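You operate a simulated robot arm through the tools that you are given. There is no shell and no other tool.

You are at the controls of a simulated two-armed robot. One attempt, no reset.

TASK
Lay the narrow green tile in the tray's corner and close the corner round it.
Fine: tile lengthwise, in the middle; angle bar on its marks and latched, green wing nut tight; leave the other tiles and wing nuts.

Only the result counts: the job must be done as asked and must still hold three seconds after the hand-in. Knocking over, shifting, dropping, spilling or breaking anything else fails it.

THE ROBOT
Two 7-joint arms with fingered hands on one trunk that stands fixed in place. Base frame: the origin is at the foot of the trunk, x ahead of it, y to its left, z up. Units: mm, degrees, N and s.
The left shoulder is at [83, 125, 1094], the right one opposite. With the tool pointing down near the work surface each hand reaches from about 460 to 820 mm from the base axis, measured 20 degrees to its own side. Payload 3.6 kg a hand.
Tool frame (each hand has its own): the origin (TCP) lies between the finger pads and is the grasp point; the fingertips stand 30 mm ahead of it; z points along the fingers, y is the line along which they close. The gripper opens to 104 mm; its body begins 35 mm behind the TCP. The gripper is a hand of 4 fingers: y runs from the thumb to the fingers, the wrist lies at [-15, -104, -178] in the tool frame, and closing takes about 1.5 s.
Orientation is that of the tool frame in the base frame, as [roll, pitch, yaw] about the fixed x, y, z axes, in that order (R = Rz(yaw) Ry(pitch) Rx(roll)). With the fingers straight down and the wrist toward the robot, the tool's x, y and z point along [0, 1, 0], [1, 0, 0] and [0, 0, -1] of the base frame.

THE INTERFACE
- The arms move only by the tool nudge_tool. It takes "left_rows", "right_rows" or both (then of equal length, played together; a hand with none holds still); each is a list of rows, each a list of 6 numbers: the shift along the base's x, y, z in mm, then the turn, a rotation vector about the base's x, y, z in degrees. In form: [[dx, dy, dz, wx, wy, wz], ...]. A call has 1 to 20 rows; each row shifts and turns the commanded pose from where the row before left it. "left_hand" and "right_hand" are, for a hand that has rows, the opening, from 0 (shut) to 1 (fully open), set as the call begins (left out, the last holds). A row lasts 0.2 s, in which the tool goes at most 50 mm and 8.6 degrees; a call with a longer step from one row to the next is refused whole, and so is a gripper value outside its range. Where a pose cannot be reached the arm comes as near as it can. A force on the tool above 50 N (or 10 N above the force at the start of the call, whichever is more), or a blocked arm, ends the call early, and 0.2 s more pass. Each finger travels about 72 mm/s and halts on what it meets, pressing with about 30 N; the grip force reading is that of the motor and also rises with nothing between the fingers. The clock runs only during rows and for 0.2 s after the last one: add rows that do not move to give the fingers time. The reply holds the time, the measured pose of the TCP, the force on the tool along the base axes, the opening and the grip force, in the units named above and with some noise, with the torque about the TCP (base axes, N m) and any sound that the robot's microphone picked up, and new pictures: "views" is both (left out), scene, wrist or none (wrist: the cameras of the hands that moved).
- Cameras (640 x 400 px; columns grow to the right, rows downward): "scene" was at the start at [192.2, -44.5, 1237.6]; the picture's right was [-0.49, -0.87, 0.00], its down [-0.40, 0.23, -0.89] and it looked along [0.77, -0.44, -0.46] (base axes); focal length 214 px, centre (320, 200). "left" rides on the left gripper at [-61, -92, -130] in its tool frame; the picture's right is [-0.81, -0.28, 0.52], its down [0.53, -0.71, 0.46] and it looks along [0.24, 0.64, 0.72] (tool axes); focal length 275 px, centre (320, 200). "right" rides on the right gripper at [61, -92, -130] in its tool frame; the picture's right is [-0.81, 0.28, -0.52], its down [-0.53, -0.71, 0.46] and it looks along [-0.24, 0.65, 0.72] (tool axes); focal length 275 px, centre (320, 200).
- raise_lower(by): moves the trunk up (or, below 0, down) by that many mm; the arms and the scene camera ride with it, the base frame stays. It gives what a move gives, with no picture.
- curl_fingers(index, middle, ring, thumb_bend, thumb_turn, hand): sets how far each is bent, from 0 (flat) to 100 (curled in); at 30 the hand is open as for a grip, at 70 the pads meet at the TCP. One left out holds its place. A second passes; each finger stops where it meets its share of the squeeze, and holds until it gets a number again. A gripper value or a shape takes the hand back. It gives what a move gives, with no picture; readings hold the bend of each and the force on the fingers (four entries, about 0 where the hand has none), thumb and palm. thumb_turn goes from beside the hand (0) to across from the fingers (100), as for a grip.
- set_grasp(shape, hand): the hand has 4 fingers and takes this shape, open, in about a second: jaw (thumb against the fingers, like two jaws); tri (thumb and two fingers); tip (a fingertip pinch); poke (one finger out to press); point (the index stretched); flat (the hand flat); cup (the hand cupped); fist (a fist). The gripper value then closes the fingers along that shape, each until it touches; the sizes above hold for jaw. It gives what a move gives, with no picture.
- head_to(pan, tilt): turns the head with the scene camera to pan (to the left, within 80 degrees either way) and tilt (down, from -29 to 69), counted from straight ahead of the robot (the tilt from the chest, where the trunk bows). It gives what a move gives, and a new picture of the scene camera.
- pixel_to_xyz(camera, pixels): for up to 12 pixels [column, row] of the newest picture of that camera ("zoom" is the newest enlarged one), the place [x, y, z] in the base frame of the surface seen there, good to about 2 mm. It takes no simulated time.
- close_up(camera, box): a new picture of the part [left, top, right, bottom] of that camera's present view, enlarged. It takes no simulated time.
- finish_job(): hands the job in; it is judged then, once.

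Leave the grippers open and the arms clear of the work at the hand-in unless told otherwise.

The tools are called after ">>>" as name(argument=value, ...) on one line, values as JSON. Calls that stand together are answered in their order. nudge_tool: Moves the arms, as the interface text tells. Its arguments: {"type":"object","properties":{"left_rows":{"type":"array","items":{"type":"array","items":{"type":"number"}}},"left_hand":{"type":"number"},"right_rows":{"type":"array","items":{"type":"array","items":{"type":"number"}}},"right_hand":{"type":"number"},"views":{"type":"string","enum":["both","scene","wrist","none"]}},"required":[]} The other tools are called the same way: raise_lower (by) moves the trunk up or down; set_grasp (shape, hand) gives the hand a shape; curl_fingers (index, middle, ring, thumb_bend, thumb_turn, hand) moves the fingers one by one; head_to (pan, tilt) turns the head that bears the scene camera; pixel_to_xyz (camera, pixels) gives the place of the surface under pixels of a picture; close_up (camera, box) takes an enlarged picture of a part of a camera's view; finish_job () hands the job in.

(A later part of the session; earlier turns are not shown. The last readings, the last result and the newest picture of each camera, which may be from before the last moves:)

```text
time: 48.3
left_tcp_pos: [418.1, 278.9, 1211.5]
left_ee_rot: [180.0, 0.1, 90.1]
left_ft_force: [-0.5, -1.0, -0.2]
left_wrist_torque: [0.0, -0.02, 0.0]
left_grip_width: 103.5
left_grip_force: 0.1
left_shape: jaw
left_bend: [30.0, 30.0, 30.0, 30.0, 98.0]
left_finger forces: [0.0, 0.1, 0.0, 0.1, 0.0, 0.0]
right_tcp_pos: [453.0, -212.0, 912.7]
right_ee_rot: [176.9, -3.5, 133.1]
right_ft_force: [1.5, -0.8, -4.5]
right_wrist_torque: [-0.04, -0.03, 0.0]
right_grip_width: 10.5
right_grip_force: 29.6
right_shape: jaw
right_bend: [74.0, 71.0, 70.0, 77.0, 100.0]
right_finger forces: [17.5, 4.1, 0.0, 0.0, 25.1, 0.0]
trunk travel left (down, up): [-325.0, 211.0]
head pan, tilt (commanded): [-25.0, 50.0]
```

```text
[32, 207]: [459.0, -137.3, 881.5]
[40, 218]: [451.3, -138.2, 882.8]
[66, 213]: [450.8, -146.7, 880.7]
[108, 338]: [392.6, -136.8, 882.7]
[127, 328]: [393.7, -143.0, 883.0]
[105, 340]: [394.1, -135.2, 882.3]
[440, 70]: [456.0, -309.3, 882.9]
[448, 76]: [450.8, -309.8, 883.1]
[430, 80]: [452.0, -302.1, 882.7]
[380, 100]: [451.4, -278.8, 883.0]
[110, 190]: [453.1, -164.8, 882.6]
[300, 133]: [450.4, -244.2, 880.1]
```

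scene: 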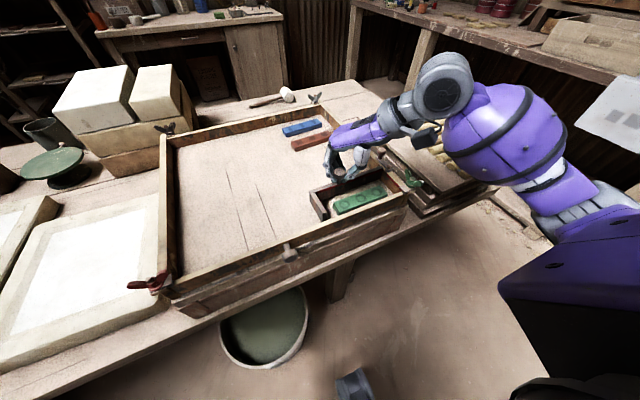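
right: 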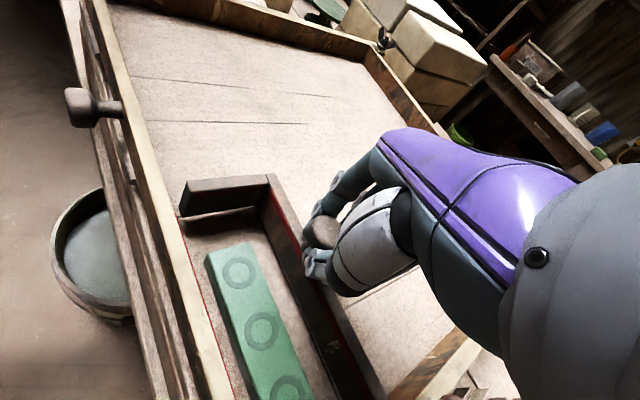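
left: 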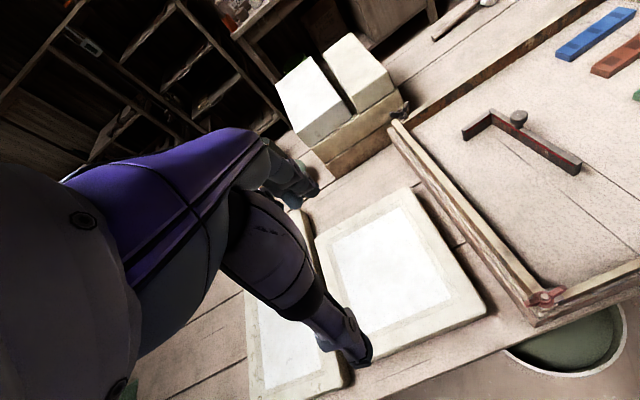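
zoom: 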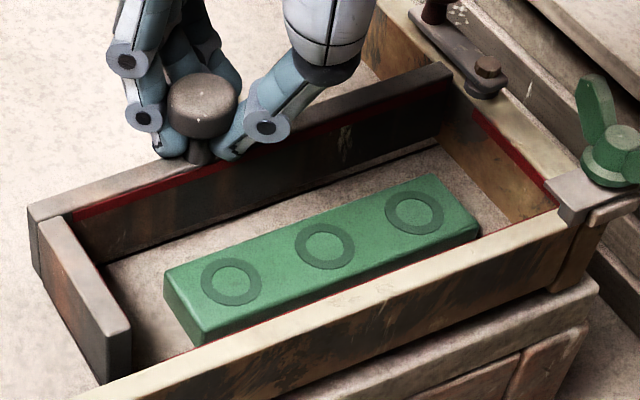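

Bar yaw is 0 (inner edge x≈451 along its length). It must go ≈−6 in x and ≈−4 in y to be on the lines. I lower 8 mm to hover just above the floor, then slide most of that.

>>> nudge_tool(right_rows=[[0, 0, -4, 0, 0, 0], [0, 0, -3, 0, 0, 0], [0, 0, -1, 0, 0, 0], [-2, -1, 0, 0, 0, 0], [-2, -1, 0, 0, 0, 0], [-1, -1, 0, 0, 0, 0], [0, 0, 0, 0, 0, 0]])

>>> close_up(camera="scene", box=[310, 155, 410, 225])

```text
time: 49.9
left_tcp_pos: [417.6, 278.3, 1210.6]
left_ee_rot: [-180.0, 0.0, 90.1]
left_ft_force: [0.5, 0.2, -0.3]
left_wrist_torque: [0.0, -0.01, -0.01]
left_grip_width: 103.8
left_grip_force: 0.1
left_shape: jaw
left_bend: [30.0, 30.0, 30.0, 30.0, 98.0]
left_finger forces: [0.0, 0.1, 0.1, 0.0, 0.1, 0.0]
right_tcp_pos: [446.6, -213.1, 905.3]
right_ee_rot: [176.9, -3.3, 133.1]
right_ft_force: [-0.8, 0.3, -5.6]
right_wrist_torque: [0.0, -0.01, -0.03]
right_grip_width: 10.7
right_grip_force: 30.1
right_shape: jaw
right_bend: [74.0, 71.0, 70.0, 77.0, 100.0]
right_finger forces: [17.5, 4.1, 0.0, 0.0, 25.2, 0.0]
trunk travel left (down, up): [-325.0, 211.0]
head pan, tilt (commanded): [-25.0, 50.0]
```

scene: 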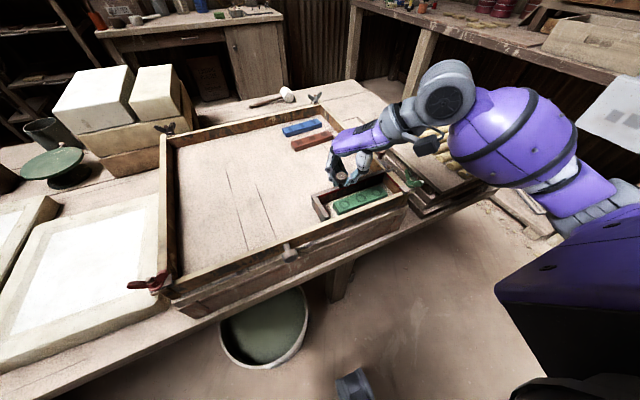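
right: 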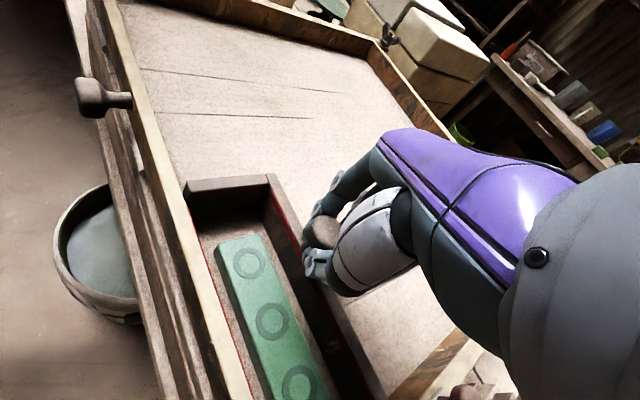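

```text
5.71 times, centred on (360, 190) of scene
```

zoom: 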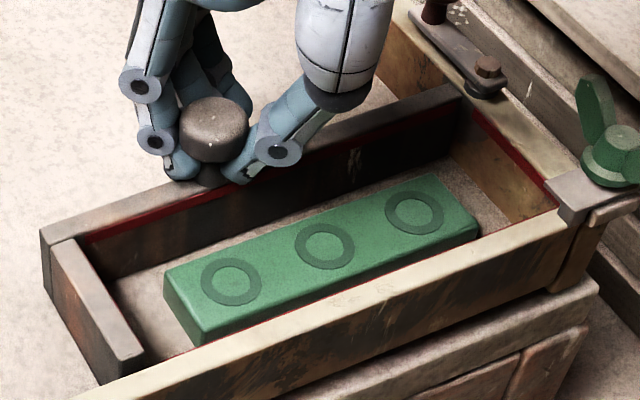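

>>> pixel_to_xyz(camera="zoom", pixels=[[46, 231], [54, 241], [78, 236], [120, 364], [140, 354], [115, 358], [450, 90], [456, 97], [440, 99], [390, 118], [120, 212], [68, 240]])

>>> close_up(camera="right", box=[160, 160, 300, 260])

```text
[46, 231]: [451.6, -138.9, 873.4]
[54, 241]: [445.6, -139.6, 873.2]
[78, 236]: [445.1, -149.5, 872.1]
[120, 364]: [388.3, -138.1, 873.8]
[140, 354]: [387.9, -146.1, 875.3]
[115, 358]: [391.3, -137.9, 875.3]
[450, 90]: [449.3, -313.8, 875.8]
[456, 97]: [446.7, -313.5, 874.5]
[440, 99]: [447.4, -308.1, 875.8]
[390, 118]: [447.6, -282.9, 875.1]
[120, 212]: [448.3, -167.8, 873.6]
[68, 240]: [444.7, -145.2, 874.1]
```

```text
4.00 times, centred on (230, 210) of right
```

zoom: 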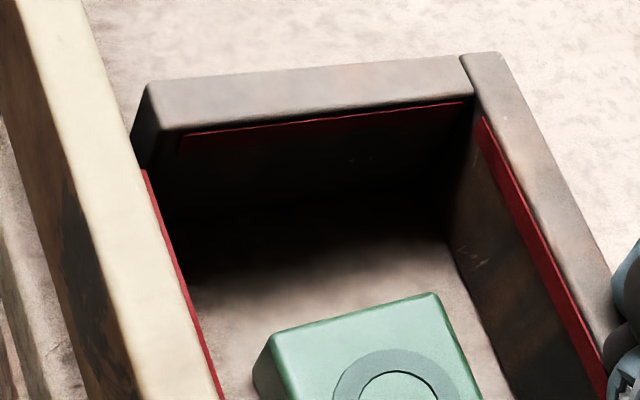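

The bar is nearly on the floor and close to its marks. I zoom on the long leg's end at the right wall and on the corner marks.

>>> close_up(camera="scene", box=[375, 155, 415, 195])

>>> pixel_to_xyz(camera="zoom", pixels=[[80, 150], [100, 170], [90, 130], [120, 140], [140, 175], [130, 165], [150, 185], [160, 150], [60, 140], [200, 140], [180, 120], [220, 150]])

>>> close_up(camera="scene", box=[305, 180, 345, 230])

```text
10.00 times, centred on (395, 175) of scene
```

zoom: 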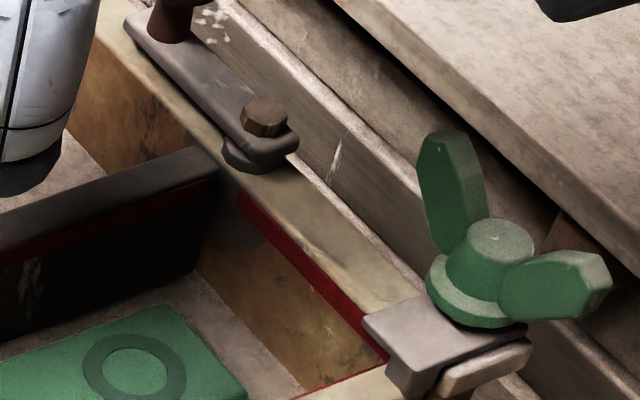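

```text
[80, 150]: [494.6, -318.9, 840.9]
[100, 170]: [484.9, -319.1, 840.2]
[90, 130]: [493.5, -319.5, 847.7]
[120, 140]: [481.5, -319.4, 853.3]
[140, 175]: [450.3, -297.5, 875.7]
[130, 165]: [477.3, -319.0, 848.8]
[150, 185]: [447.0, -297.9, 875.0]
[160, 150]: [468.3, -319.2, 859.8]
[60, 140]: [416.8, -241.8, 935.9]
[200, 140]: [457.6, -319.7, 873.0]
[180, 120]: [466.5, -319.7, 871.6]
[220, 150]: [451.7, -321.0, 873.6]
```

```text
8.00 times, centred on (325, 205) of scene
```

zoom: 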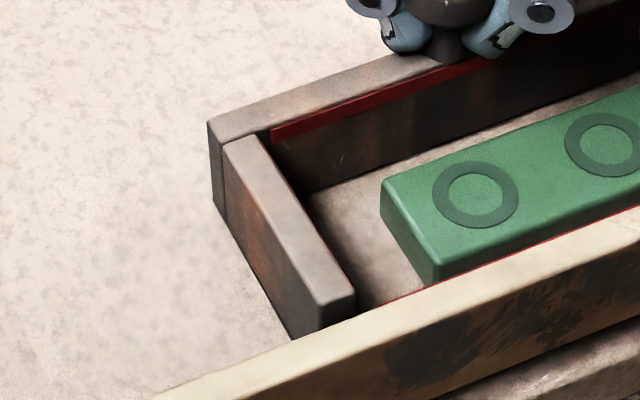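

>>> close_up(camera="scene", box=[375, 155, 415, 195])

>>> pixel_to_xyz(camera="zoom", pixels=[[243, 196], [250, 205], [238, 190], [212, 178], [206, 180], [195, 152], [190, 150], [212, 185], [262, 205], [300, 245], [205, 155], [210, 165]])

```text
10.00 times, centred on (395, 175) of scene
```

zoom: 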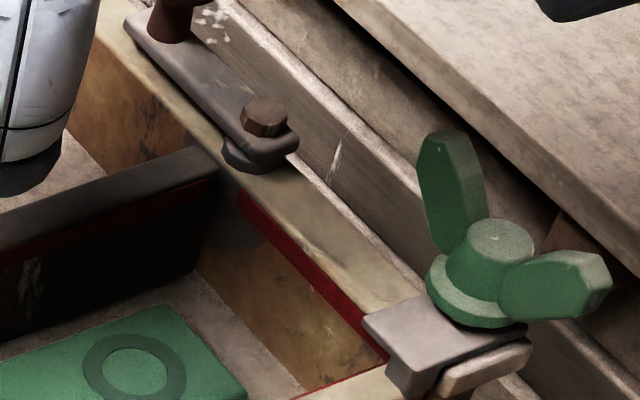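

```text
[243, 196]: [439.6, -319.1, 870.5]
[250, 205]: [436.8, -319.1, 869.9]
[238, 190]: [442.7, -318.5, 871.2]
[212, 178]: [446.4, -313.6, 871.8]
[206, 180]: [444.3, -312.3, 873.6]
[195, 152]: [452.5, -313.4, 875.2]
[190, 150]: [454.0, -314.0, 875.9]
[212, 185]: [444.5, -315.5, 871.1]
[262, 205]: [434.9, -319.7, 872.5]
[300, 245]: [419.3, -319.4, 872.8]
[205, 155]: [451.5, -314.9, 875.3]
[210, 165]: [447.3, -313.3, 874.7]
```

The red strip on the right wall starts at x≈442.5 while the bar's inner face there is at ≈446; near-wall strip starts at y≈-150. So I turn −0.6° and shift about −2.5 in x, −2 in y.

>>> nudge_tool(right_rows=[[-1, -1, 0, 0, 0, -0.3], [-1, -1, 0, 0, 0, -0.3], [-0.5, 0, 0, 0, 0, 0], [0, 0, 0, 0, 0, 0]])

>>> close_up(camera="scene", box=[375, 155, 415, 195])

>>> pixel_to_xyz(camera="zoom", pixels=[[243, 196], [238, 190], [212, 178], [206, 180], [215, 185], [220, 185], [210, 170], [200, 165], [218, 178], [225, 180]])

>>> close_up(camera="right", box=[160, 160, 300, 260])

>>> pixel_to_xyz(camera="zoom", pixels=[[145, 172], [150, 185], [148, 90], [165, 130], [130, 150], [460, 58], [498, 56], [470, 105], [485, 118], [120, 120], [138, 120], [600, 380]])

```text
time: 50.9
left_tcp_pos: [417.3, 279.5, 1210.5]
left_ee_rot: [179.9, 0.0, 90.1]
left_ft_force: [0.4, 0.5, -0.3]
left_wrist_torque: [0.0, 0.0, 0.02]
left_grip_width: 103.8
left_grip_force: 0.1
left_shape: jaw
left_bend: [30.0, 30.0, 30.0, 30.0, 98.0]
left_finger forces: [0.0, 0.0, 0.0, 0.0, 0.0, 0.0]
right_tcp_pos: [445.2, -215.9, 903.9]
right_ee_rot: [176.8, -3.4, 132.4]
right_ft_force: [0.1, 1.6, -4.2]
right_wrist_torque: [-0.03, -0.02, 0.03]
right_grip_width: 10.6
right_grip_force: 29.2
right_shape: jaw
right_bend: [74.0, 71.0, 70.0, 77.0, 100.0]
right_finger forces: [18.4, 4.1, 0.0, 0.1, 24.9, 0.0]
trunk travel left (down, up): [-325.0, 211.0]
head pan, tilt (commanded): [-25.0, 50.0]
```

scene: 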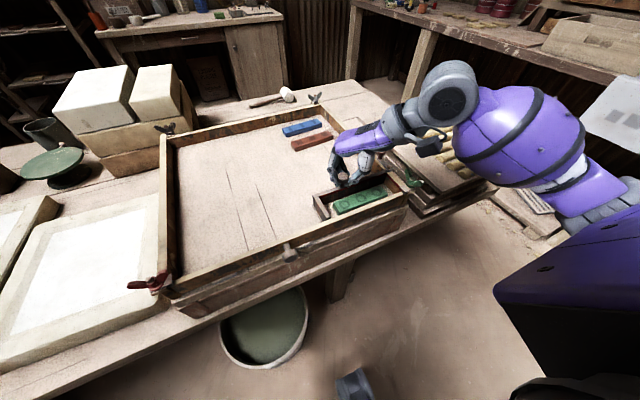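
right: 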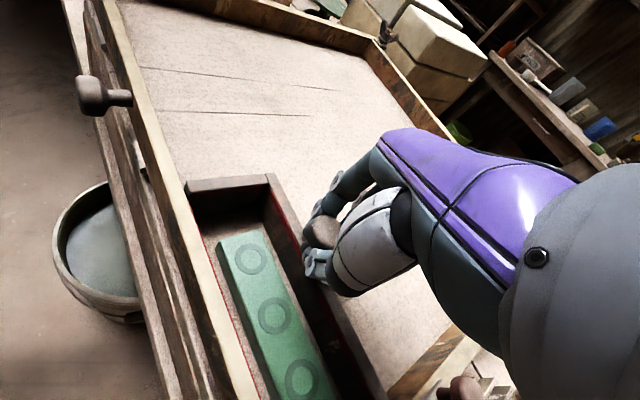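

```text
10.00 times, centred on (395, 175) of scene
```

zoom: 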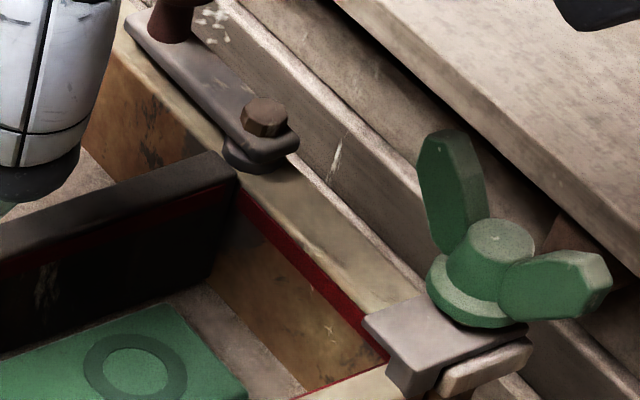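

```text
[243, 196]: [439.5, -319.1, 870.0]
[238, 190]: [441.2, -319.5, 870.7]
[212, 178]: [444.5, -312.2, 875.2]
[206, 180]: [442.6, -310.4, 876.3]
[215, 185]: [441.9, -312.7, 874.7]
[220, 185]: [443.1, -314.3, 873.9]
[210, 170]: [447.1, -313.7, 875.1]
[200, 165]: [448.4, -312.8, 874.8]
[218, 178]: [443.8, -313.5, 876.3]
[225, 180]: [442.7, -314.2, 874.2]
```

```text
4.00 times, centred on (230, 210) of right
```

zoom: 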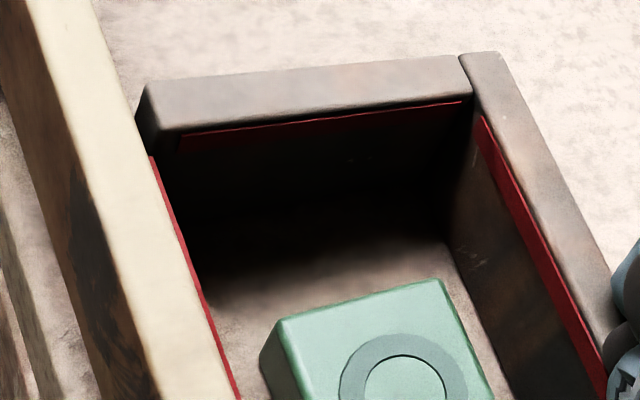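

```text
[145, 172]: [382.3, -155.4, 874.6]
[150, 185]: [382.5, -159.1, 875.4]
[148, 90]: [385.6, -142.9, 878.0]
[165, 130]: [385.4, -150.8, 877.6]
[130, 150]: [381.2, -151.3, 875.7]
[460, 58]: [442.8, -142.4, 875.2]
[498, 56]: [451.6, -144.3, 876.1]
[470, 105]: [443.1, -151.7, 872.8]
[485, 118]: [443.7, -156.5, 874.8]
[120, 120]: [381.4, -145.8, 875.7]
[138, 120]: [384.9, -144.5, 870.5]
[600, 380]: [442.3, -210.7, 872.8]
```

The bar's inner faces now meet the red strips' starts on both walls. I double-check the corner in the scene camera.

>>> close_up(camera="scene", box=[305, 180, 345, 230])

>>> pixel_to_xyz(camera="zoom", pixels=[[218, 128], [230, 145], [222, 138], [268, 135], [300, 115], [320, 310], [350, 300], [285, 95], [240, 150], [330, 320], [380, 80], [400, 72]])

```text
8.00 times, centred on (325, 205) of scene
```

zoom: 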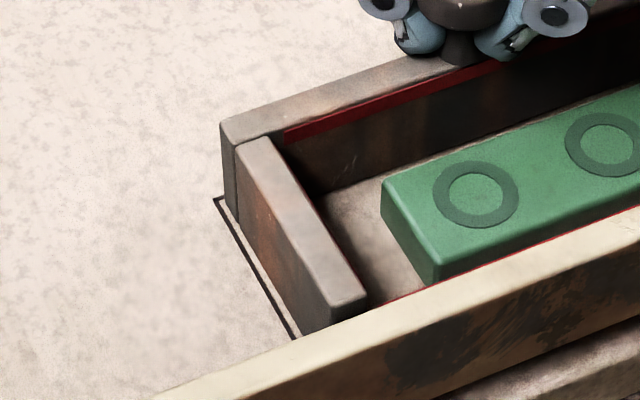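

```text
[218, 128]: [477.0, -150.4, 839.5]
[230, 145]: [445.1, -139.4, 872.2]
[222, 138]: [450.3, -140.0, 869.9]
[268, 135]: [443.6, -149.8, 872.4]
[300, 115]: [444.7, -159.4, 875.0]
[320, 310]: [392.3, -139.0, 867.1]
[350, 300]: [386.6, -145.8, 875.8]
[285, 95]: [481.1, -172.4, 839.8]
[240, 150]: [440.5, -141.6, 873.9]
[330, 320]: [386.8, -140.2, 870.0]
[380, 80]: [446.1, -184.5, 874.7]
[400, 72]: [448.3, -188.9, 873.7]
```

The black line shows just outside the bar's edge — it is on its marks. I lower the last 1–2 mm until the floor takes the weight.

>>> nudge_tool(right_rows=[[0, 0, -1, 0, 0, 0], [0, 0, -0.7, 0, 0, 0], [0, 0, 0, 0, 0, 0]], views="none")

```text
time: 51.7
left_tcp_pos: [417.5, 279.1, 1211.0]
left_ee_rot: [180.0, 0.0, 90.0]
left_ft_force: [0.0, 0.9, 0.8]
left_wrist_torque: [-0.02, 0.01, 0.01]
left_grip_width: 103.9
left_grip_force: 0.1
left_shape: jaw
left_bend: [30.0, 30.0, 30.0, 30.0, 98.0]
left_finger forces: [0.1, 0.1, 0.0, 0.1, 0.0, 0.1]
right_tcp_pos: [445.6, -217.1, 903.1]
right_ee_rot: [176.9, -3.3, 132.3]
right_ft_force: [0.7, -0.7, -0.9]
right_wrist_torque: [0.16, -0.1, 0.02]
right_grip_width: 10.3
right_grip_force: 30.0
right_shape: jaw
right_bend: [74.0, 71.0, 70.0, 77.0, 100.0]
right_finger forces: [22.1, 4.2, 0.0, 0.0, 25.2, 0.0]
trunk travel left (down, up): [-325.0, 211.0]
head pan, tilt (commanded): [-25.0, 50.0]
```

The floor carries the bar now (force ≈ −1 N). I open the hand in two small stages, watching for any shift.

>>> nudge_tool(right_rows=[[0, 0, 0, 0, 0, 0], [0, 0, 0, 0, 0, 0], [0, 0, 0, 0, 0, 0]], right_hand=0.2, views="scene")

>>> nudge_tool(right_rows=[[0, 0, 0, 0, 0, 0], [0, 0, 0, 0, 0, 0], [0, 0, 0, 0, 0, 0], [0, 0, 0, 0, 0, 0]], right_hand=0.5, views="both")

>>> close_up(camera="scene", box=[300, 145, 420, 235])

```text
time: 52.5
left_tcp_pos: [415.6, 279.8, 1210.9]
left_ee_rot: [180.0, 0.1, 90.1]
left_ft_force: [-0.3, -0.6, -0.3]
left_wrist_torque: [-0.01, -0.01, -0.01]
left_grip_width: 103.8
left_grip_force: 0.1
left_shape: jaw
left_bend: [30.0, 30.0, 30.0, 30.0, 98.0]
left_finger forces: [0.0, 0.0, 0.0, 0.1, 0.1, 0.1]
right_tcp_pos: [446.2, -216.0, 903.4]
right_ee_rot: [176.8, -3.3, 132.5]
right_ft_force: [-2.9, 1.5, 4.9]
right_wrist_torque: [0.12, 0.03, 0.06]
right_grip_width: 20.9
right_grip_force: 0.1
right_shape: jaw
right_bend: [73.0, 59.0, 57.0, 74.0, 100.0]
right_finger forces: [6.7, 0.0, 0.0, 0.0, 0.1, 0.1]
trunk travel left (down, up): [-325.0, 211.0]
head pan, tilt (commanded): [-25.0, 50.0]
```

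scene: 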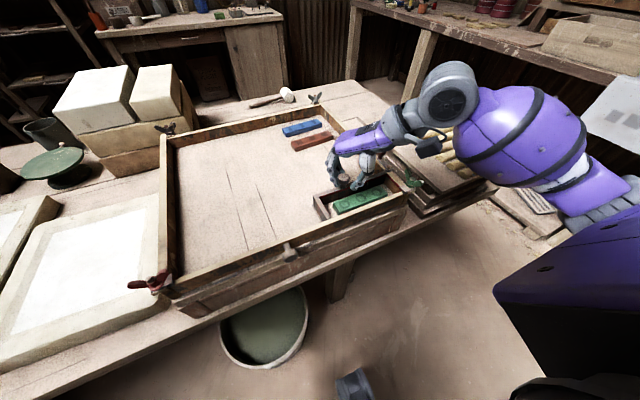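

```text
time: 53.5
left_tcp_pos: [417.3, 279.6, 1212.2]
left_ee_rot: [-180.0, 0.0, 90.1]
left_ft_force: [-0.3, 0.3, -0.7]
left_wrist_torque: [0.0, 0.01, 0.0]
left_grip_width: 103.6
left_grip_force: 0.1
left_shape: jaw
left_bend: [30.0, 30.0, 30.0, 30.0, 98.0]
left_finger forces: [0.0, 0.0, 0.1, 0.0, 0.1, 0.0]
right_tcp_pos: [444.9, -217.2, 902.6]
right_ee_rot: [176.7, -3.3, 132.5]
right_ft_force: [0.1, 0.1, -0.5]
right_wrist_torque: [-0.04, -0.01, -0.02]
right_grip_width: 51.4
right_grip_force: 0.0
right_shape: jaw
right_bend: [74.0, 45.0, 41.0, 70.0, 100.0]
right_finger forces: [0.0, 0.0, 0.1, 0.0, 0.0, 0.1]
trunk travel left (down, up): [-325.0, 211.0]
head pan, tilt (commanded): [-25.0, 50.0]
```

scene: 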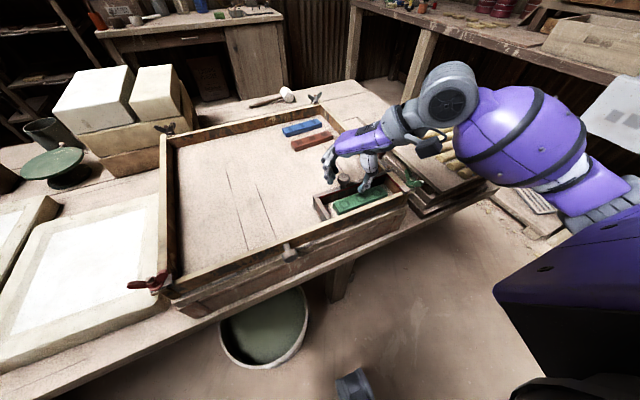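
right: 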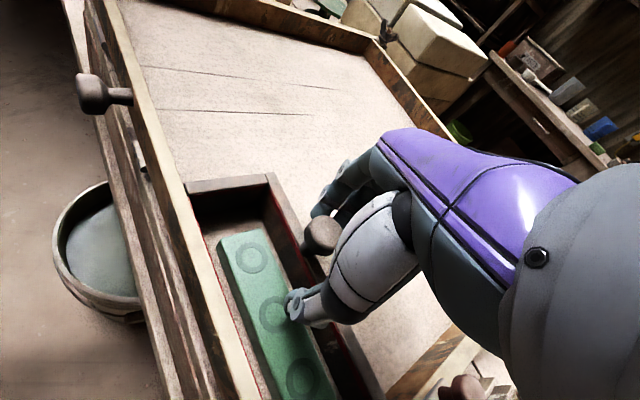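

```text
4.44 times, centred on (360, 190) of scene
```

zoom: 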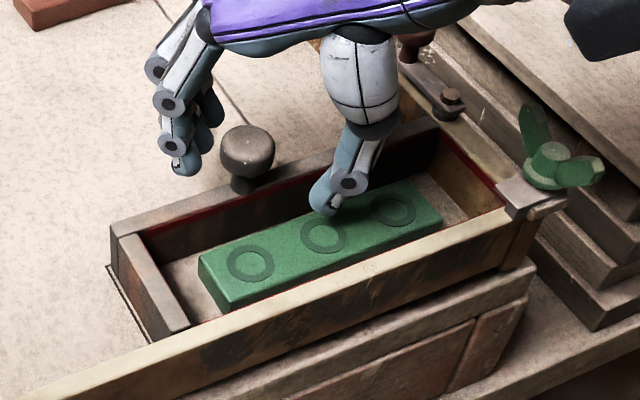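

The bar is standing free. I lift the hand straight up gently, watching forces.

>>> nudge_tool(right_rows=[[0, 0, 4, 0, 0, 0], [0, 0, 6, 0, 0, 0], [0, 0, 10, 0, 0, 0], [0, 0, 20, 0, 0, 0], [0, 0, 30, -1.5, 0, 0], [0, 0, 30, -1.5, 0, 0], [0, 0, 10, -1.6, 0, 0], [0, 0, 0, 0, 0, 0]])

>>> close_up(camera="scene", box=[300, 145, 420, 235])

```text
time: 55.3
left_tcp_pos: [417.3, 279.2, 1211.1]
left_ee_rot: [-180.0, 0.0, 90.0]
left_ft_force: [1.0, 0.0, -0.5]
left_wrist_torque: [-0.01, -0.01, 0.04]
left_grip_width: 103.8
left_grip_force: 0.1
left_shape: jaw
left_bend: [30.0, 30.0, 30.0, 30.0, 98.0]
left_finger forces: [0.0, 0.0, 0.1, 0.0, 0.1, 0.0]
right_tcp_pos: [444.8, -216.8, 1013.1]
right_ee_rot: [-180.0, 0.1, 132.2]
right_ft_force: [0.6, -0.3, -0.1]
right_wrist_torque: [-0.01, 0.02, 0.01]
right_grip_width: 51.5
right_grip_force: 0.0
right_shape: jaw
right_bend: [74.0, 45.0, 41.0, 70.0, 100.0]
right_finger forces: [0.0, 0.0, 0.0, 0.0, 0.1, 0.0]
trunk travel left (down, up): [-325.0, 211.0]
head pan, tilt (commanded): [-25.0, 50.0]
```

scene: 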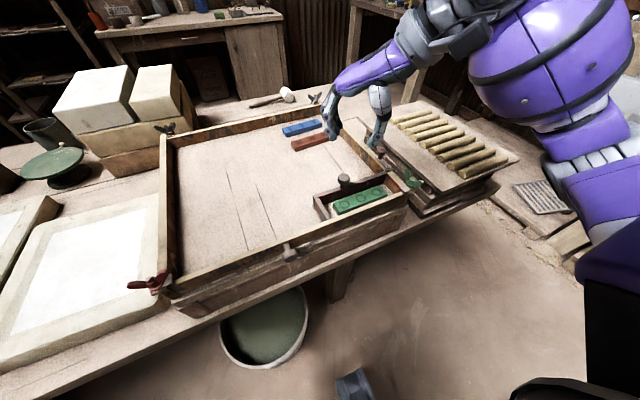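
right: 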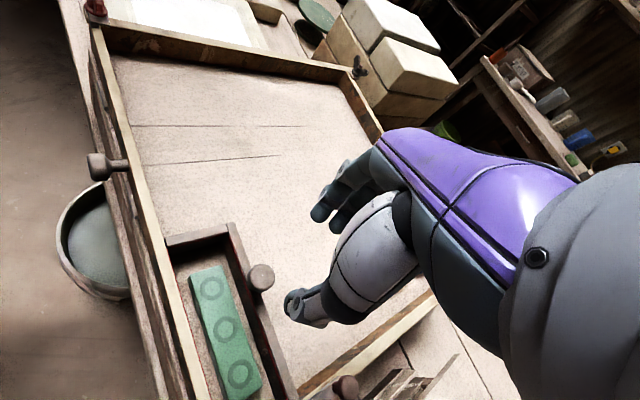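

```text
4.44 times, centred on (360, 190) of scene
```

zoom: 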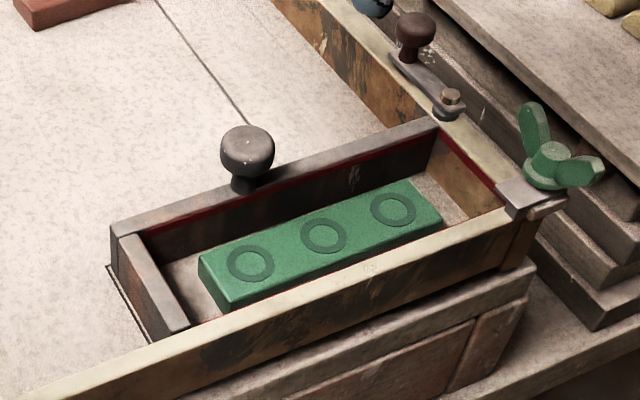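

The bar stands in place around the tile. I measure it and the tile again.

>>> close_up(camera="scene", box=[320, 165, 400, 220])

>>> pixel_to_xyz(camera="zoom", pixels=[[42, 187], [50, 203], [92, 199], [120, 330], [150, 318], [505, 38], [515, 45], [500, 50], [425, 75], [180, 268], [286, 228], [386, 190]])

```text
7.27 times, centred on (360, 192) of scene
```

zoom: 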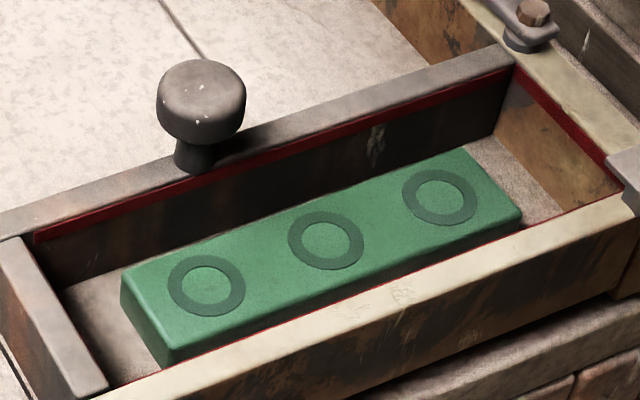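

```text
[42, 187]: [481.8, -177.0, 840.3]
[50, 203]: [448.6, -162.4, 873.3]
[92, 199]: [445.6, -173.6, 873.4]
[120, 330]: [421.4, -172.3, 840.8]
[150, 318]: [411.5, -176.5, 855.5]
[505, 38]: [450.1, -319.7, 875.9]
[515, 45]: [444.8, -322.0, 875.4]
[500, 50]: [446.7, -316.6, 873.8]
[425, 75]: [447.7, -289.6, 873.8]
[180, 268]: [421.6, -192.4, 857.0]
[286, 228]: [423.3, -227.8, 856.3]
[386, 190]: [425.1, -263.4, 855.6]
```

>>> pixel_to_xyz(camera="zoom", pixels=[[205, 286], [326, 240], [439, 197], [40, 237], [36, 232], [300, 145], [512, 65], [65, 287], [100, 388], [165, 350], [518, 215], [205, 172]])

>>> close_up(camera="right", box=[140, 200, 360, 400])

```text
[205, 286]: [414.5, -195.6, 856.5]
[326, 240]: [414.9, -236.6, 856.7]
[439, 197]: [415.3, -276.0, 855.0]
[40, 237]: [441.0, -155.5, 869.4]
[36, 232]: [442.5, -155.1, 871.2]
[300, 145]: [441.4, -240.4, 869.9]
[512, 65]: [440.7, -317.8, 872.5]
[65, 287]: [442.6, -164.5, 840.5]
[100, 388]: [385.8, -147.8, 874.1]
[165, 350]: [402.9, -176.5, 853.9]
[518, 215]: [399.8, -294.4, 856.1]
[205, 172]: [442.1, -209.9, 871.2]
```

```text
2.00 times, centred on (250, 300) of right
```

zoom: 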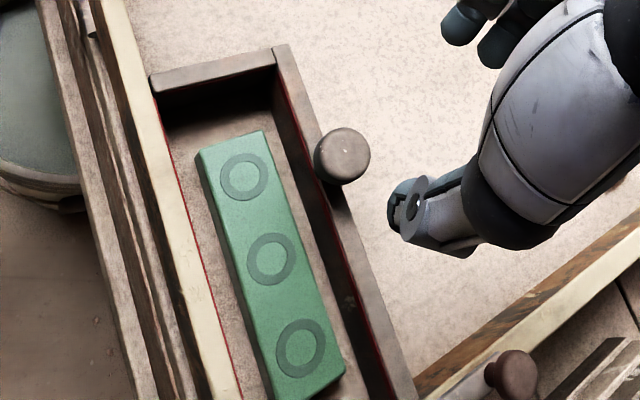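

Tile centre (414.9,-236.5) and bar inner face x≈442 along its length: good. Now the latch. I'll come over its knob (480,-323) with yaw ≈50 so the finger pads can push it round its pivot (446,-325) towards +y, over the bar's end. First move high with an open hand.

>>> nudge_tool(right_rows=[[0, 0, 0, 0, 0, -6], [3, -10, 0, 0, 0, -7.6], [4, -11, 0, 0, 0, -7.6], [4, -11, 0, 0, 0, -7.6], [4, -11, 0, 0, 0, -7.6], [4, -11, 0, 0, 0, -7.6], [4, -11, 0, 0, 0, -7.6], [4, -11, 0, 0, 0, -7.6], [4, -11, 0, 0, 0, -7.6], [4, -11, 0, 0, 0, -7.6], [4, -11, 0, 0, 0, -7.6], [0, 0, 0, 0, 0, 0]], right_hand=0.5)

```text
time: 57.9
left_tcp_pos: [417.5, 279.7, 1211.1]
left_ee_rot: [180.0, 0.0, 90.1]
left_ft_force: [-0.4, 0.2, 0.8]
left_wrist_torque: [0.03, 0.01, 0.02]
left_grip_width: 103.7
left_grip_force: 0.0
left_shape: jaw
left_bend: [30.0, 30.0, 30.0, 30.0, 98.0]
left_finger forces: [0.0, 0.1, 0.0, 0.0, 0.0, 0.0]
right_tcp_pos: [483.9, -325.5, 1012.7]
right_ee_rot: [179.9, 0.0, 50.2]
right_ft_force: [-0.2, 0.2, -0.5]
right_wrist_torque: [0.03, -0.01, -0.01]
right_grip_width: 51.4
right_grip_force: 0.1
right_shape: jaw
right_bend: [74.0, 45.0, 41.0, 70.0, 100.0]
right_finger forces: [0.0, 0.0, 0.0, 0.0, 0.1, 0.0]
trunk travel left (down, up): [-325.0, 211.0]
head pan, tilt (commanded): [-25.0, 50.0]
```

scene: 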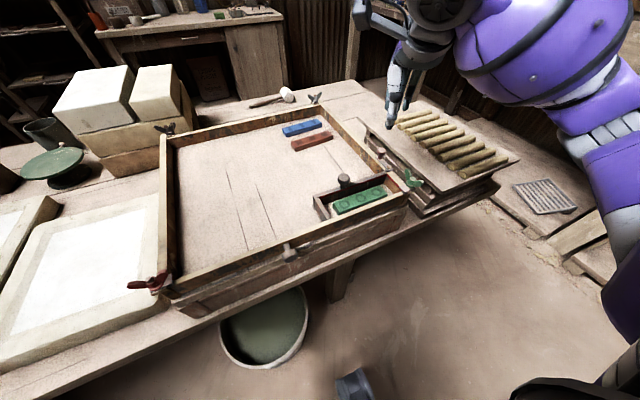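
right: 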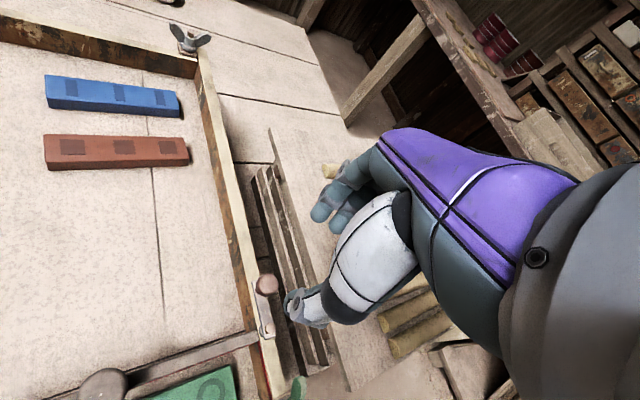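

I measure the latch knob, arm and pivot in this right-camera view.

>>> close_up(camera="right", box=[200, 240, 340, 400])

>>> pixel_to_xyz(camera="right", pixels=[[267, 284], [258, 282], [275, 286], [267, 277], [268, 292], [268, 305], [265, 318], [267, 328], [265, 335], [258, 320], [272, 320], [275, 200]])

>>> close_up(camera="scene", box=[365, 140, 425, 200])

>>> pixel_to_xyz(camera="zoom", pixels=[[160, 75], [185, 65], [135, 70], [160, 100], [155, 130], [175, 145], [215, 190], [245, 215], [250, 245], [200, 200], [290, 260], [490, 290]])

```text
2.50 times, centred on (270, 320) of right
```

zoom: 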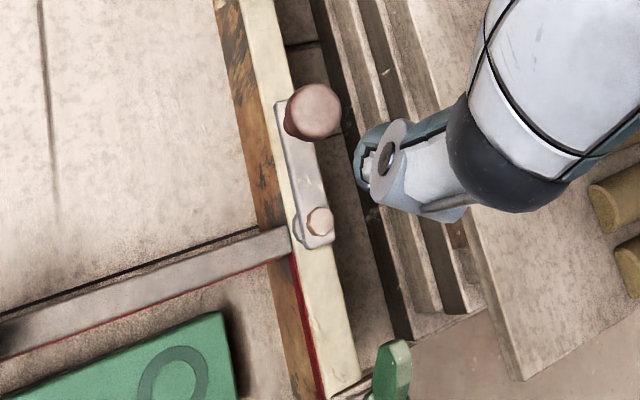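

```text
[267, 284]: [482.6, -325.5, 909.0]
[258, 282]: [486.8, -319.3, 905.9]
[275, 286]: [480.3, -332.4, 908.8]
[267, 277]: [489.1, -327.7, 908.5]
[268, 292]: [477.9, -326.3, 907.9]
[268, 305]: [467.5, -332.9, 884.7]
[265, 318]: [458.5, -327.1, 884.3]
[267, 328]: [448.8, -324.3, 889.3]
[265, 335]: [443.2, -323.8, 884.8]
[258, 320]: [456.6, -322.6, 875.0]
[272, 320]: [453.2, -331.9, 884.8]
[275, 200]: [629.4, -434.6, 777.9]
```

```text
6.67 times, centred on (395, 170) of scene
```

zoom: 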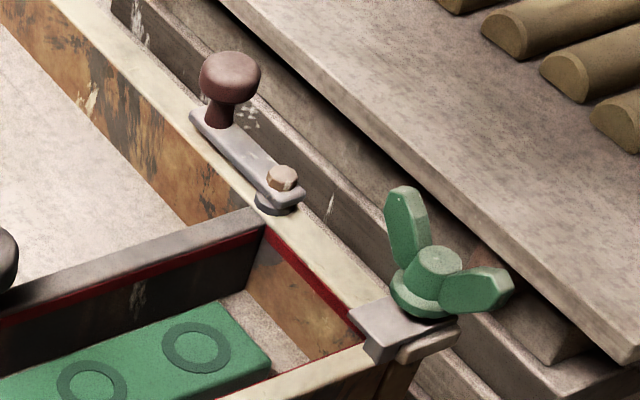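

```text
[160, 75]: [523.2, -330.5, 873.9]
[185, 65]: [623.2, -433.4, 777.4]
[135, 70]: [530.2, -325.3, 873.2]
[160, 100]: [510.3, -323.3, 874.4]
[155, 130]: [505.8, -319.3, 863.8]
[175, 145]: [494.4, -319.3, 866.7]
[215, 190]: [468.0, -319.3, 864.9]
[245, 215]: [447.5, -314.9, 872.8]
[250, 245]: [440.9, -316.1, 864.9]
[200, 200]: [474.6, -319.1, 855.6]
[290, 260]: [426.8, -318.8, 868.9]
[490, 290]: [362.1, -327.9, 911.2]
```

Latch: pivot (447,-324), knob centre (483,-326), knob ≈15 mm wide with top z≈909, arm top z≈884. I descend with the hand at 0.6 opening around the knob to z≈918 (tips ≈888, above the arm).

>>> nudge_tool(right_rows=[[0, 0, -20, 0, 0, 0], [0, 0, -30, 0, 0, 0], [0, 0, -25, 0, 0, 0], [0, 0, -12, 0, 0, 0], [0, 0, -7, 0, 0, 0], [0, 0, 0, 0, 0, 0]], right_hand=0.6)

>>> close_up(camera="scene", box=[355, 100, 445, 200])

>>> close_up(camera="right", box=[220, 160, 400, 380])

```text
time: 59.3
left_tcp_pos: [416.4, 279.9, 1212.1]
left_ee_rot: [180.0, 0.0, 90.1]
left_ft_force: [-0.2, -0.7, -0.3]
left_wrist_torque: [0.01, 0.0, 0.01]
left_grip_width: 103.6
left_grip_force: 0.0
left_shape: jaw
left_bend: [30.0, 30.0, 30.0, 30.0, 98.0]
left_finger forces: [0.1, 0.0, 0.0, 0.0, 0.0, 0.0]
right_tcp_pos: [483.9, -323.9, 918.5]
right_ee_rot: [179.9, -0.1, 50.3]
right_ft_force: [-0.3, 0.6, -0.6]
right_wrist_torque: [-0.01, -0.01, 0.02]
right_grip_width: 62.1
right_grip_force: 0.2
right_shape: jaw
right_bend: [29.0, 41.0, 37.0, 65.0, 100.0]
right_finger forces: [0.1, 0.0, 0.1, 0.0, 0.1, 0.0]
trunk travel left (down, up): [-325.0, 211.0]
head pan, tilt (commanded): [-25.0, 50.0]
```

scene: 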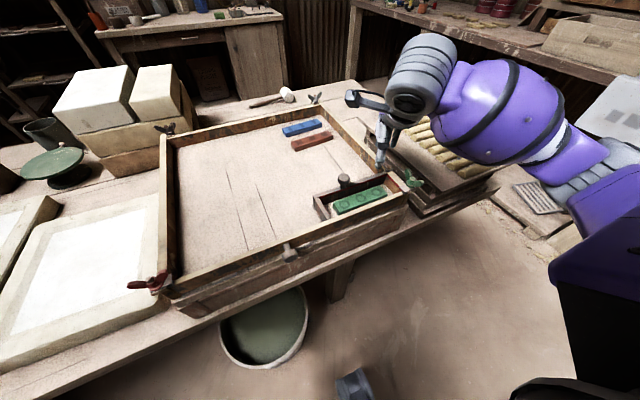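
right: 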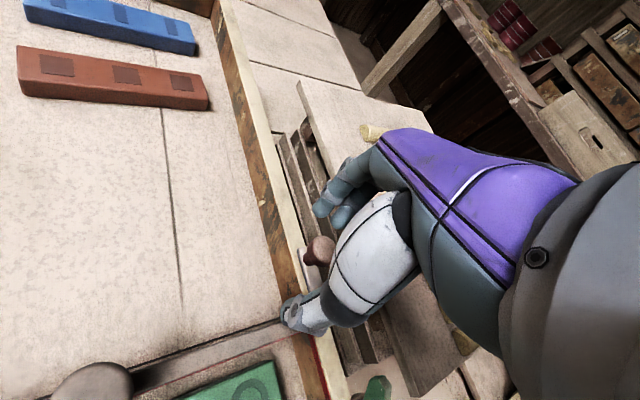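

```text
4.00 times, centred on (400, 150) of scene
```

zoom: 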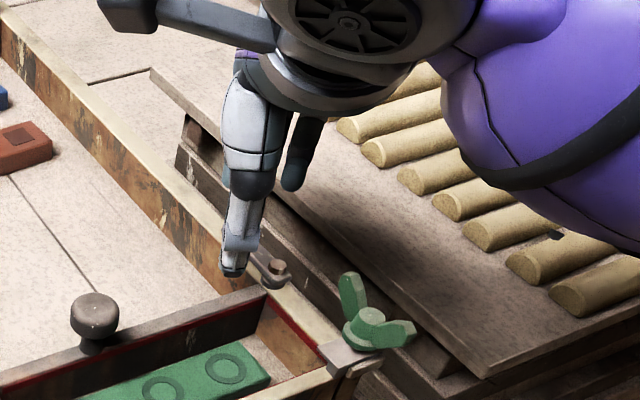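

```text
1.82 times, centred on (310, 270) of right
```

zoom: 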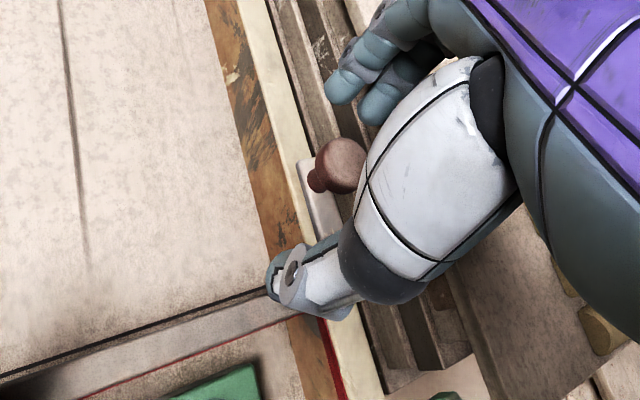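

The knob is between thumb and fingers, no contact. I close to about 0.2 to cage it.

>>> nudge_tool(right_rows=[[0, 0, 0, 0, 0, 0], [0, 0, 0, 0, 0, 0], [0, 0, 0, 0, 0, 0], [0, 0, 0, 0, 0, 0], [0, 0, 0, 0, 0, 0]], right_hand=0.2)

>>> close_up(camera="right", box=[220, 160, 400, 380])

```text
time: 60.5
left_tcp_pos: [417.5, 279.3, 1210.8]
left_ee_rot: [180.0, 0.0, 90.2]
left_ft_force: [-0.2, 0.6, -0.5]
left_wrist_torque: [-0.03, 0.0, -0.01]
left_grip_width: 103.8
left_grip_force: 0.0
left_shape: jaw
left_bend: [30.0, 30.0, 30.0, 30.0, 98.0]
left_finger forces: [0.0, 0.1, 0.0, 0.0, 0.0, 0.1]
right_tcp_pos: [484.2, -324.7, 918.7]
right_ee_rot: [180.0, 0.0, 50.3]
right_ft_force: [0.1, -0.5, 0.6]
right_wrist_torque: [0.01, 0.0, 0.0]
right_grip_width: 21.0
right_grip_force: 0.0
right_shape: jaw
right_bend: [73.0, 59.0, 57.0, 74.0, 100.0]
right_finger forces: [0.0, 0.0, 0.1, 0.1, 0.1, 0.0]
trunk travel left (down, up): [-325.0, 211.0]
head pan, tilt (commanded): [-25.0, 50.0]
```

scene: 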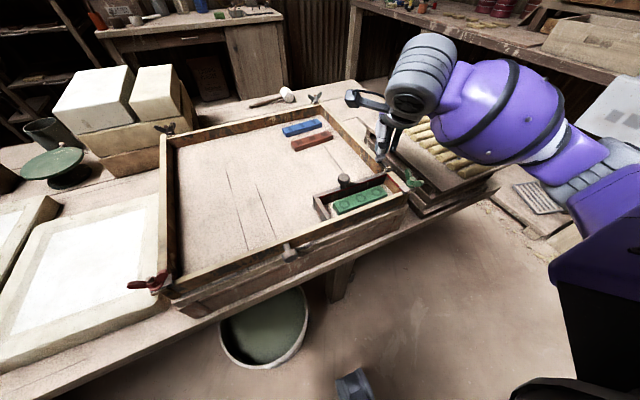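
right: 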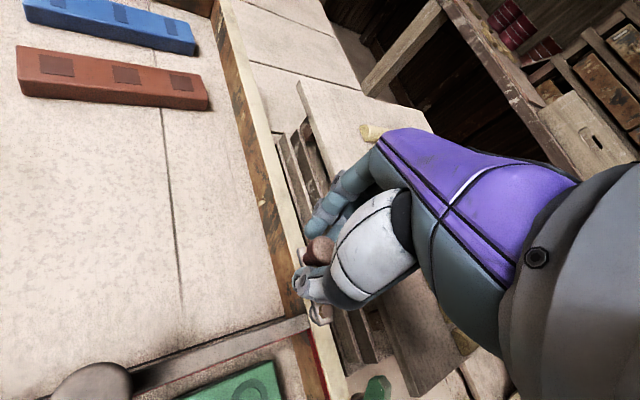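

```text
1.82 times, centred on (310, 270) of right
```

zoom: 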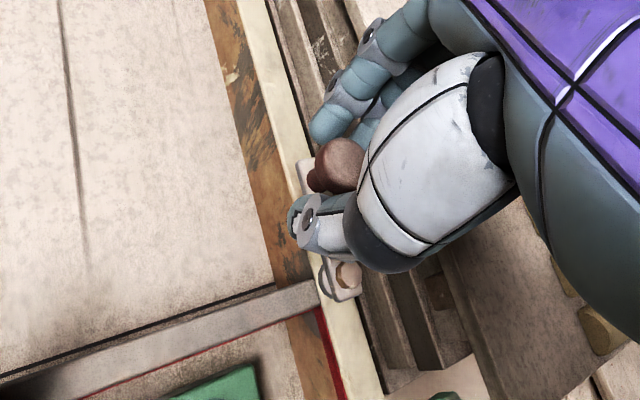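

Caged without force. I push along the arc, first half (≈50°).

>>> nudge_tool(right_rows=[[0, 3, 0, 0, 0, 0], [-0.5, 4, 0, 0, 0, 0], [-1, 4, 0, 0, 0, 0], [-1.6, 4, 0, 0, 0, 0], [-2, 4, 0, 0, 0, 0], [-2.5, 4, 0, 0, 0, 0], [-3, 3.6, 0, 0, 0, 0], [-3, 3, 0, 0, 0, 0], [0, 0, 0, 0, 0, 0]])

>>> close_up(camera="right", box=[220, 160, 400, 380])

>>> close_up(camera="scene", box=[345, 130, 425, 210])

```text
time: 62.5
left_tcp_pos: [417.2, 279.8, 1211.3]
left_ee_rot: [-180.0, 0.0, 90.0]
left_ft_force: [-0.1, -0.6, -0.5]
left_wrist_torque: [-0.01, 0.01, -0.02]
left_grip_width: 103.6
left_grip_force: 0.1
left_shape: jaw
left_bend: [30.0, 30.0, 30.0, 30.0, 98.0]
left_finger forces: [0.0, 0.0, 0.0, 0.0, 0.0, 0.1]
right_tcp_pos: [471.5, -295.7, 919.0]
right_ee_rot: [179.9, 0.1, 50.4]
right_ft_force: [2.8, -0.3, -1.3]
right_wrist_torque: [0.03, -0.04, 0.05]
right_grip_width: 21.6
right_grip_force: 0.0
right_shape: jaw
right_bend: [73.0, 57.0, 57.0, 74.0, 100.0]
right_finger forces: [1.5, 0.9, 0.0, 0.0, 0.0, 0.0]
trunk travel left (down, up): [-325.0, 211.0]
head pan, tilt (commanded): [-25.0, 50.0]
```

scene: 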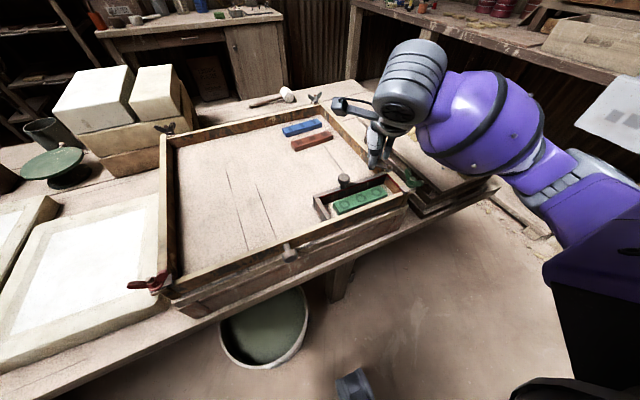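
right: 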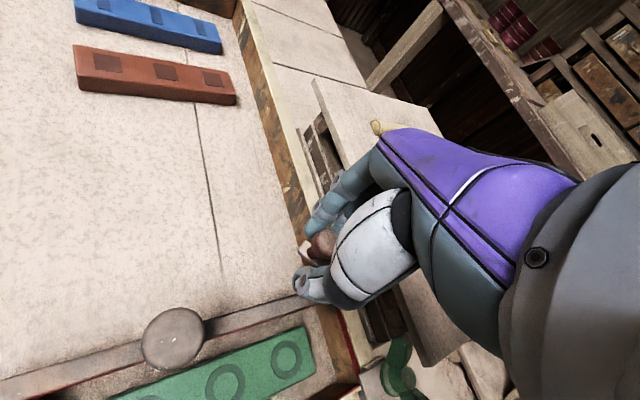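

```text
1.82 times, centred on (310, 270) of right
```

zoom: 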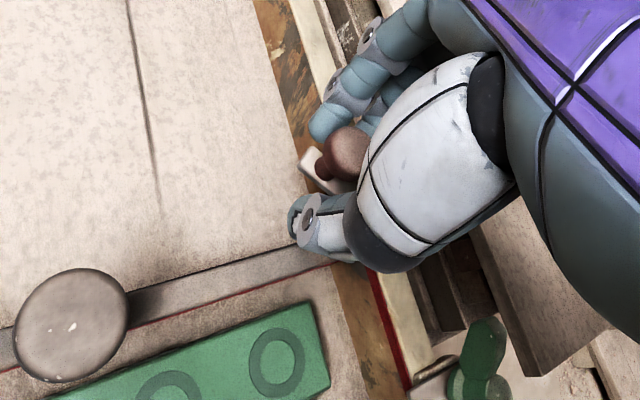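

```text
5.00 times, centred on (385, 170) of scene
```

zoom: 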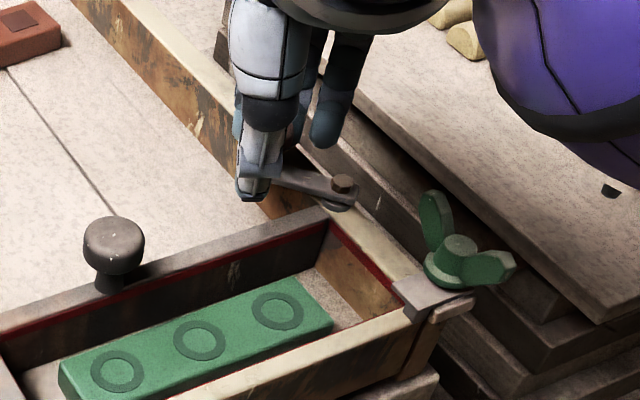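

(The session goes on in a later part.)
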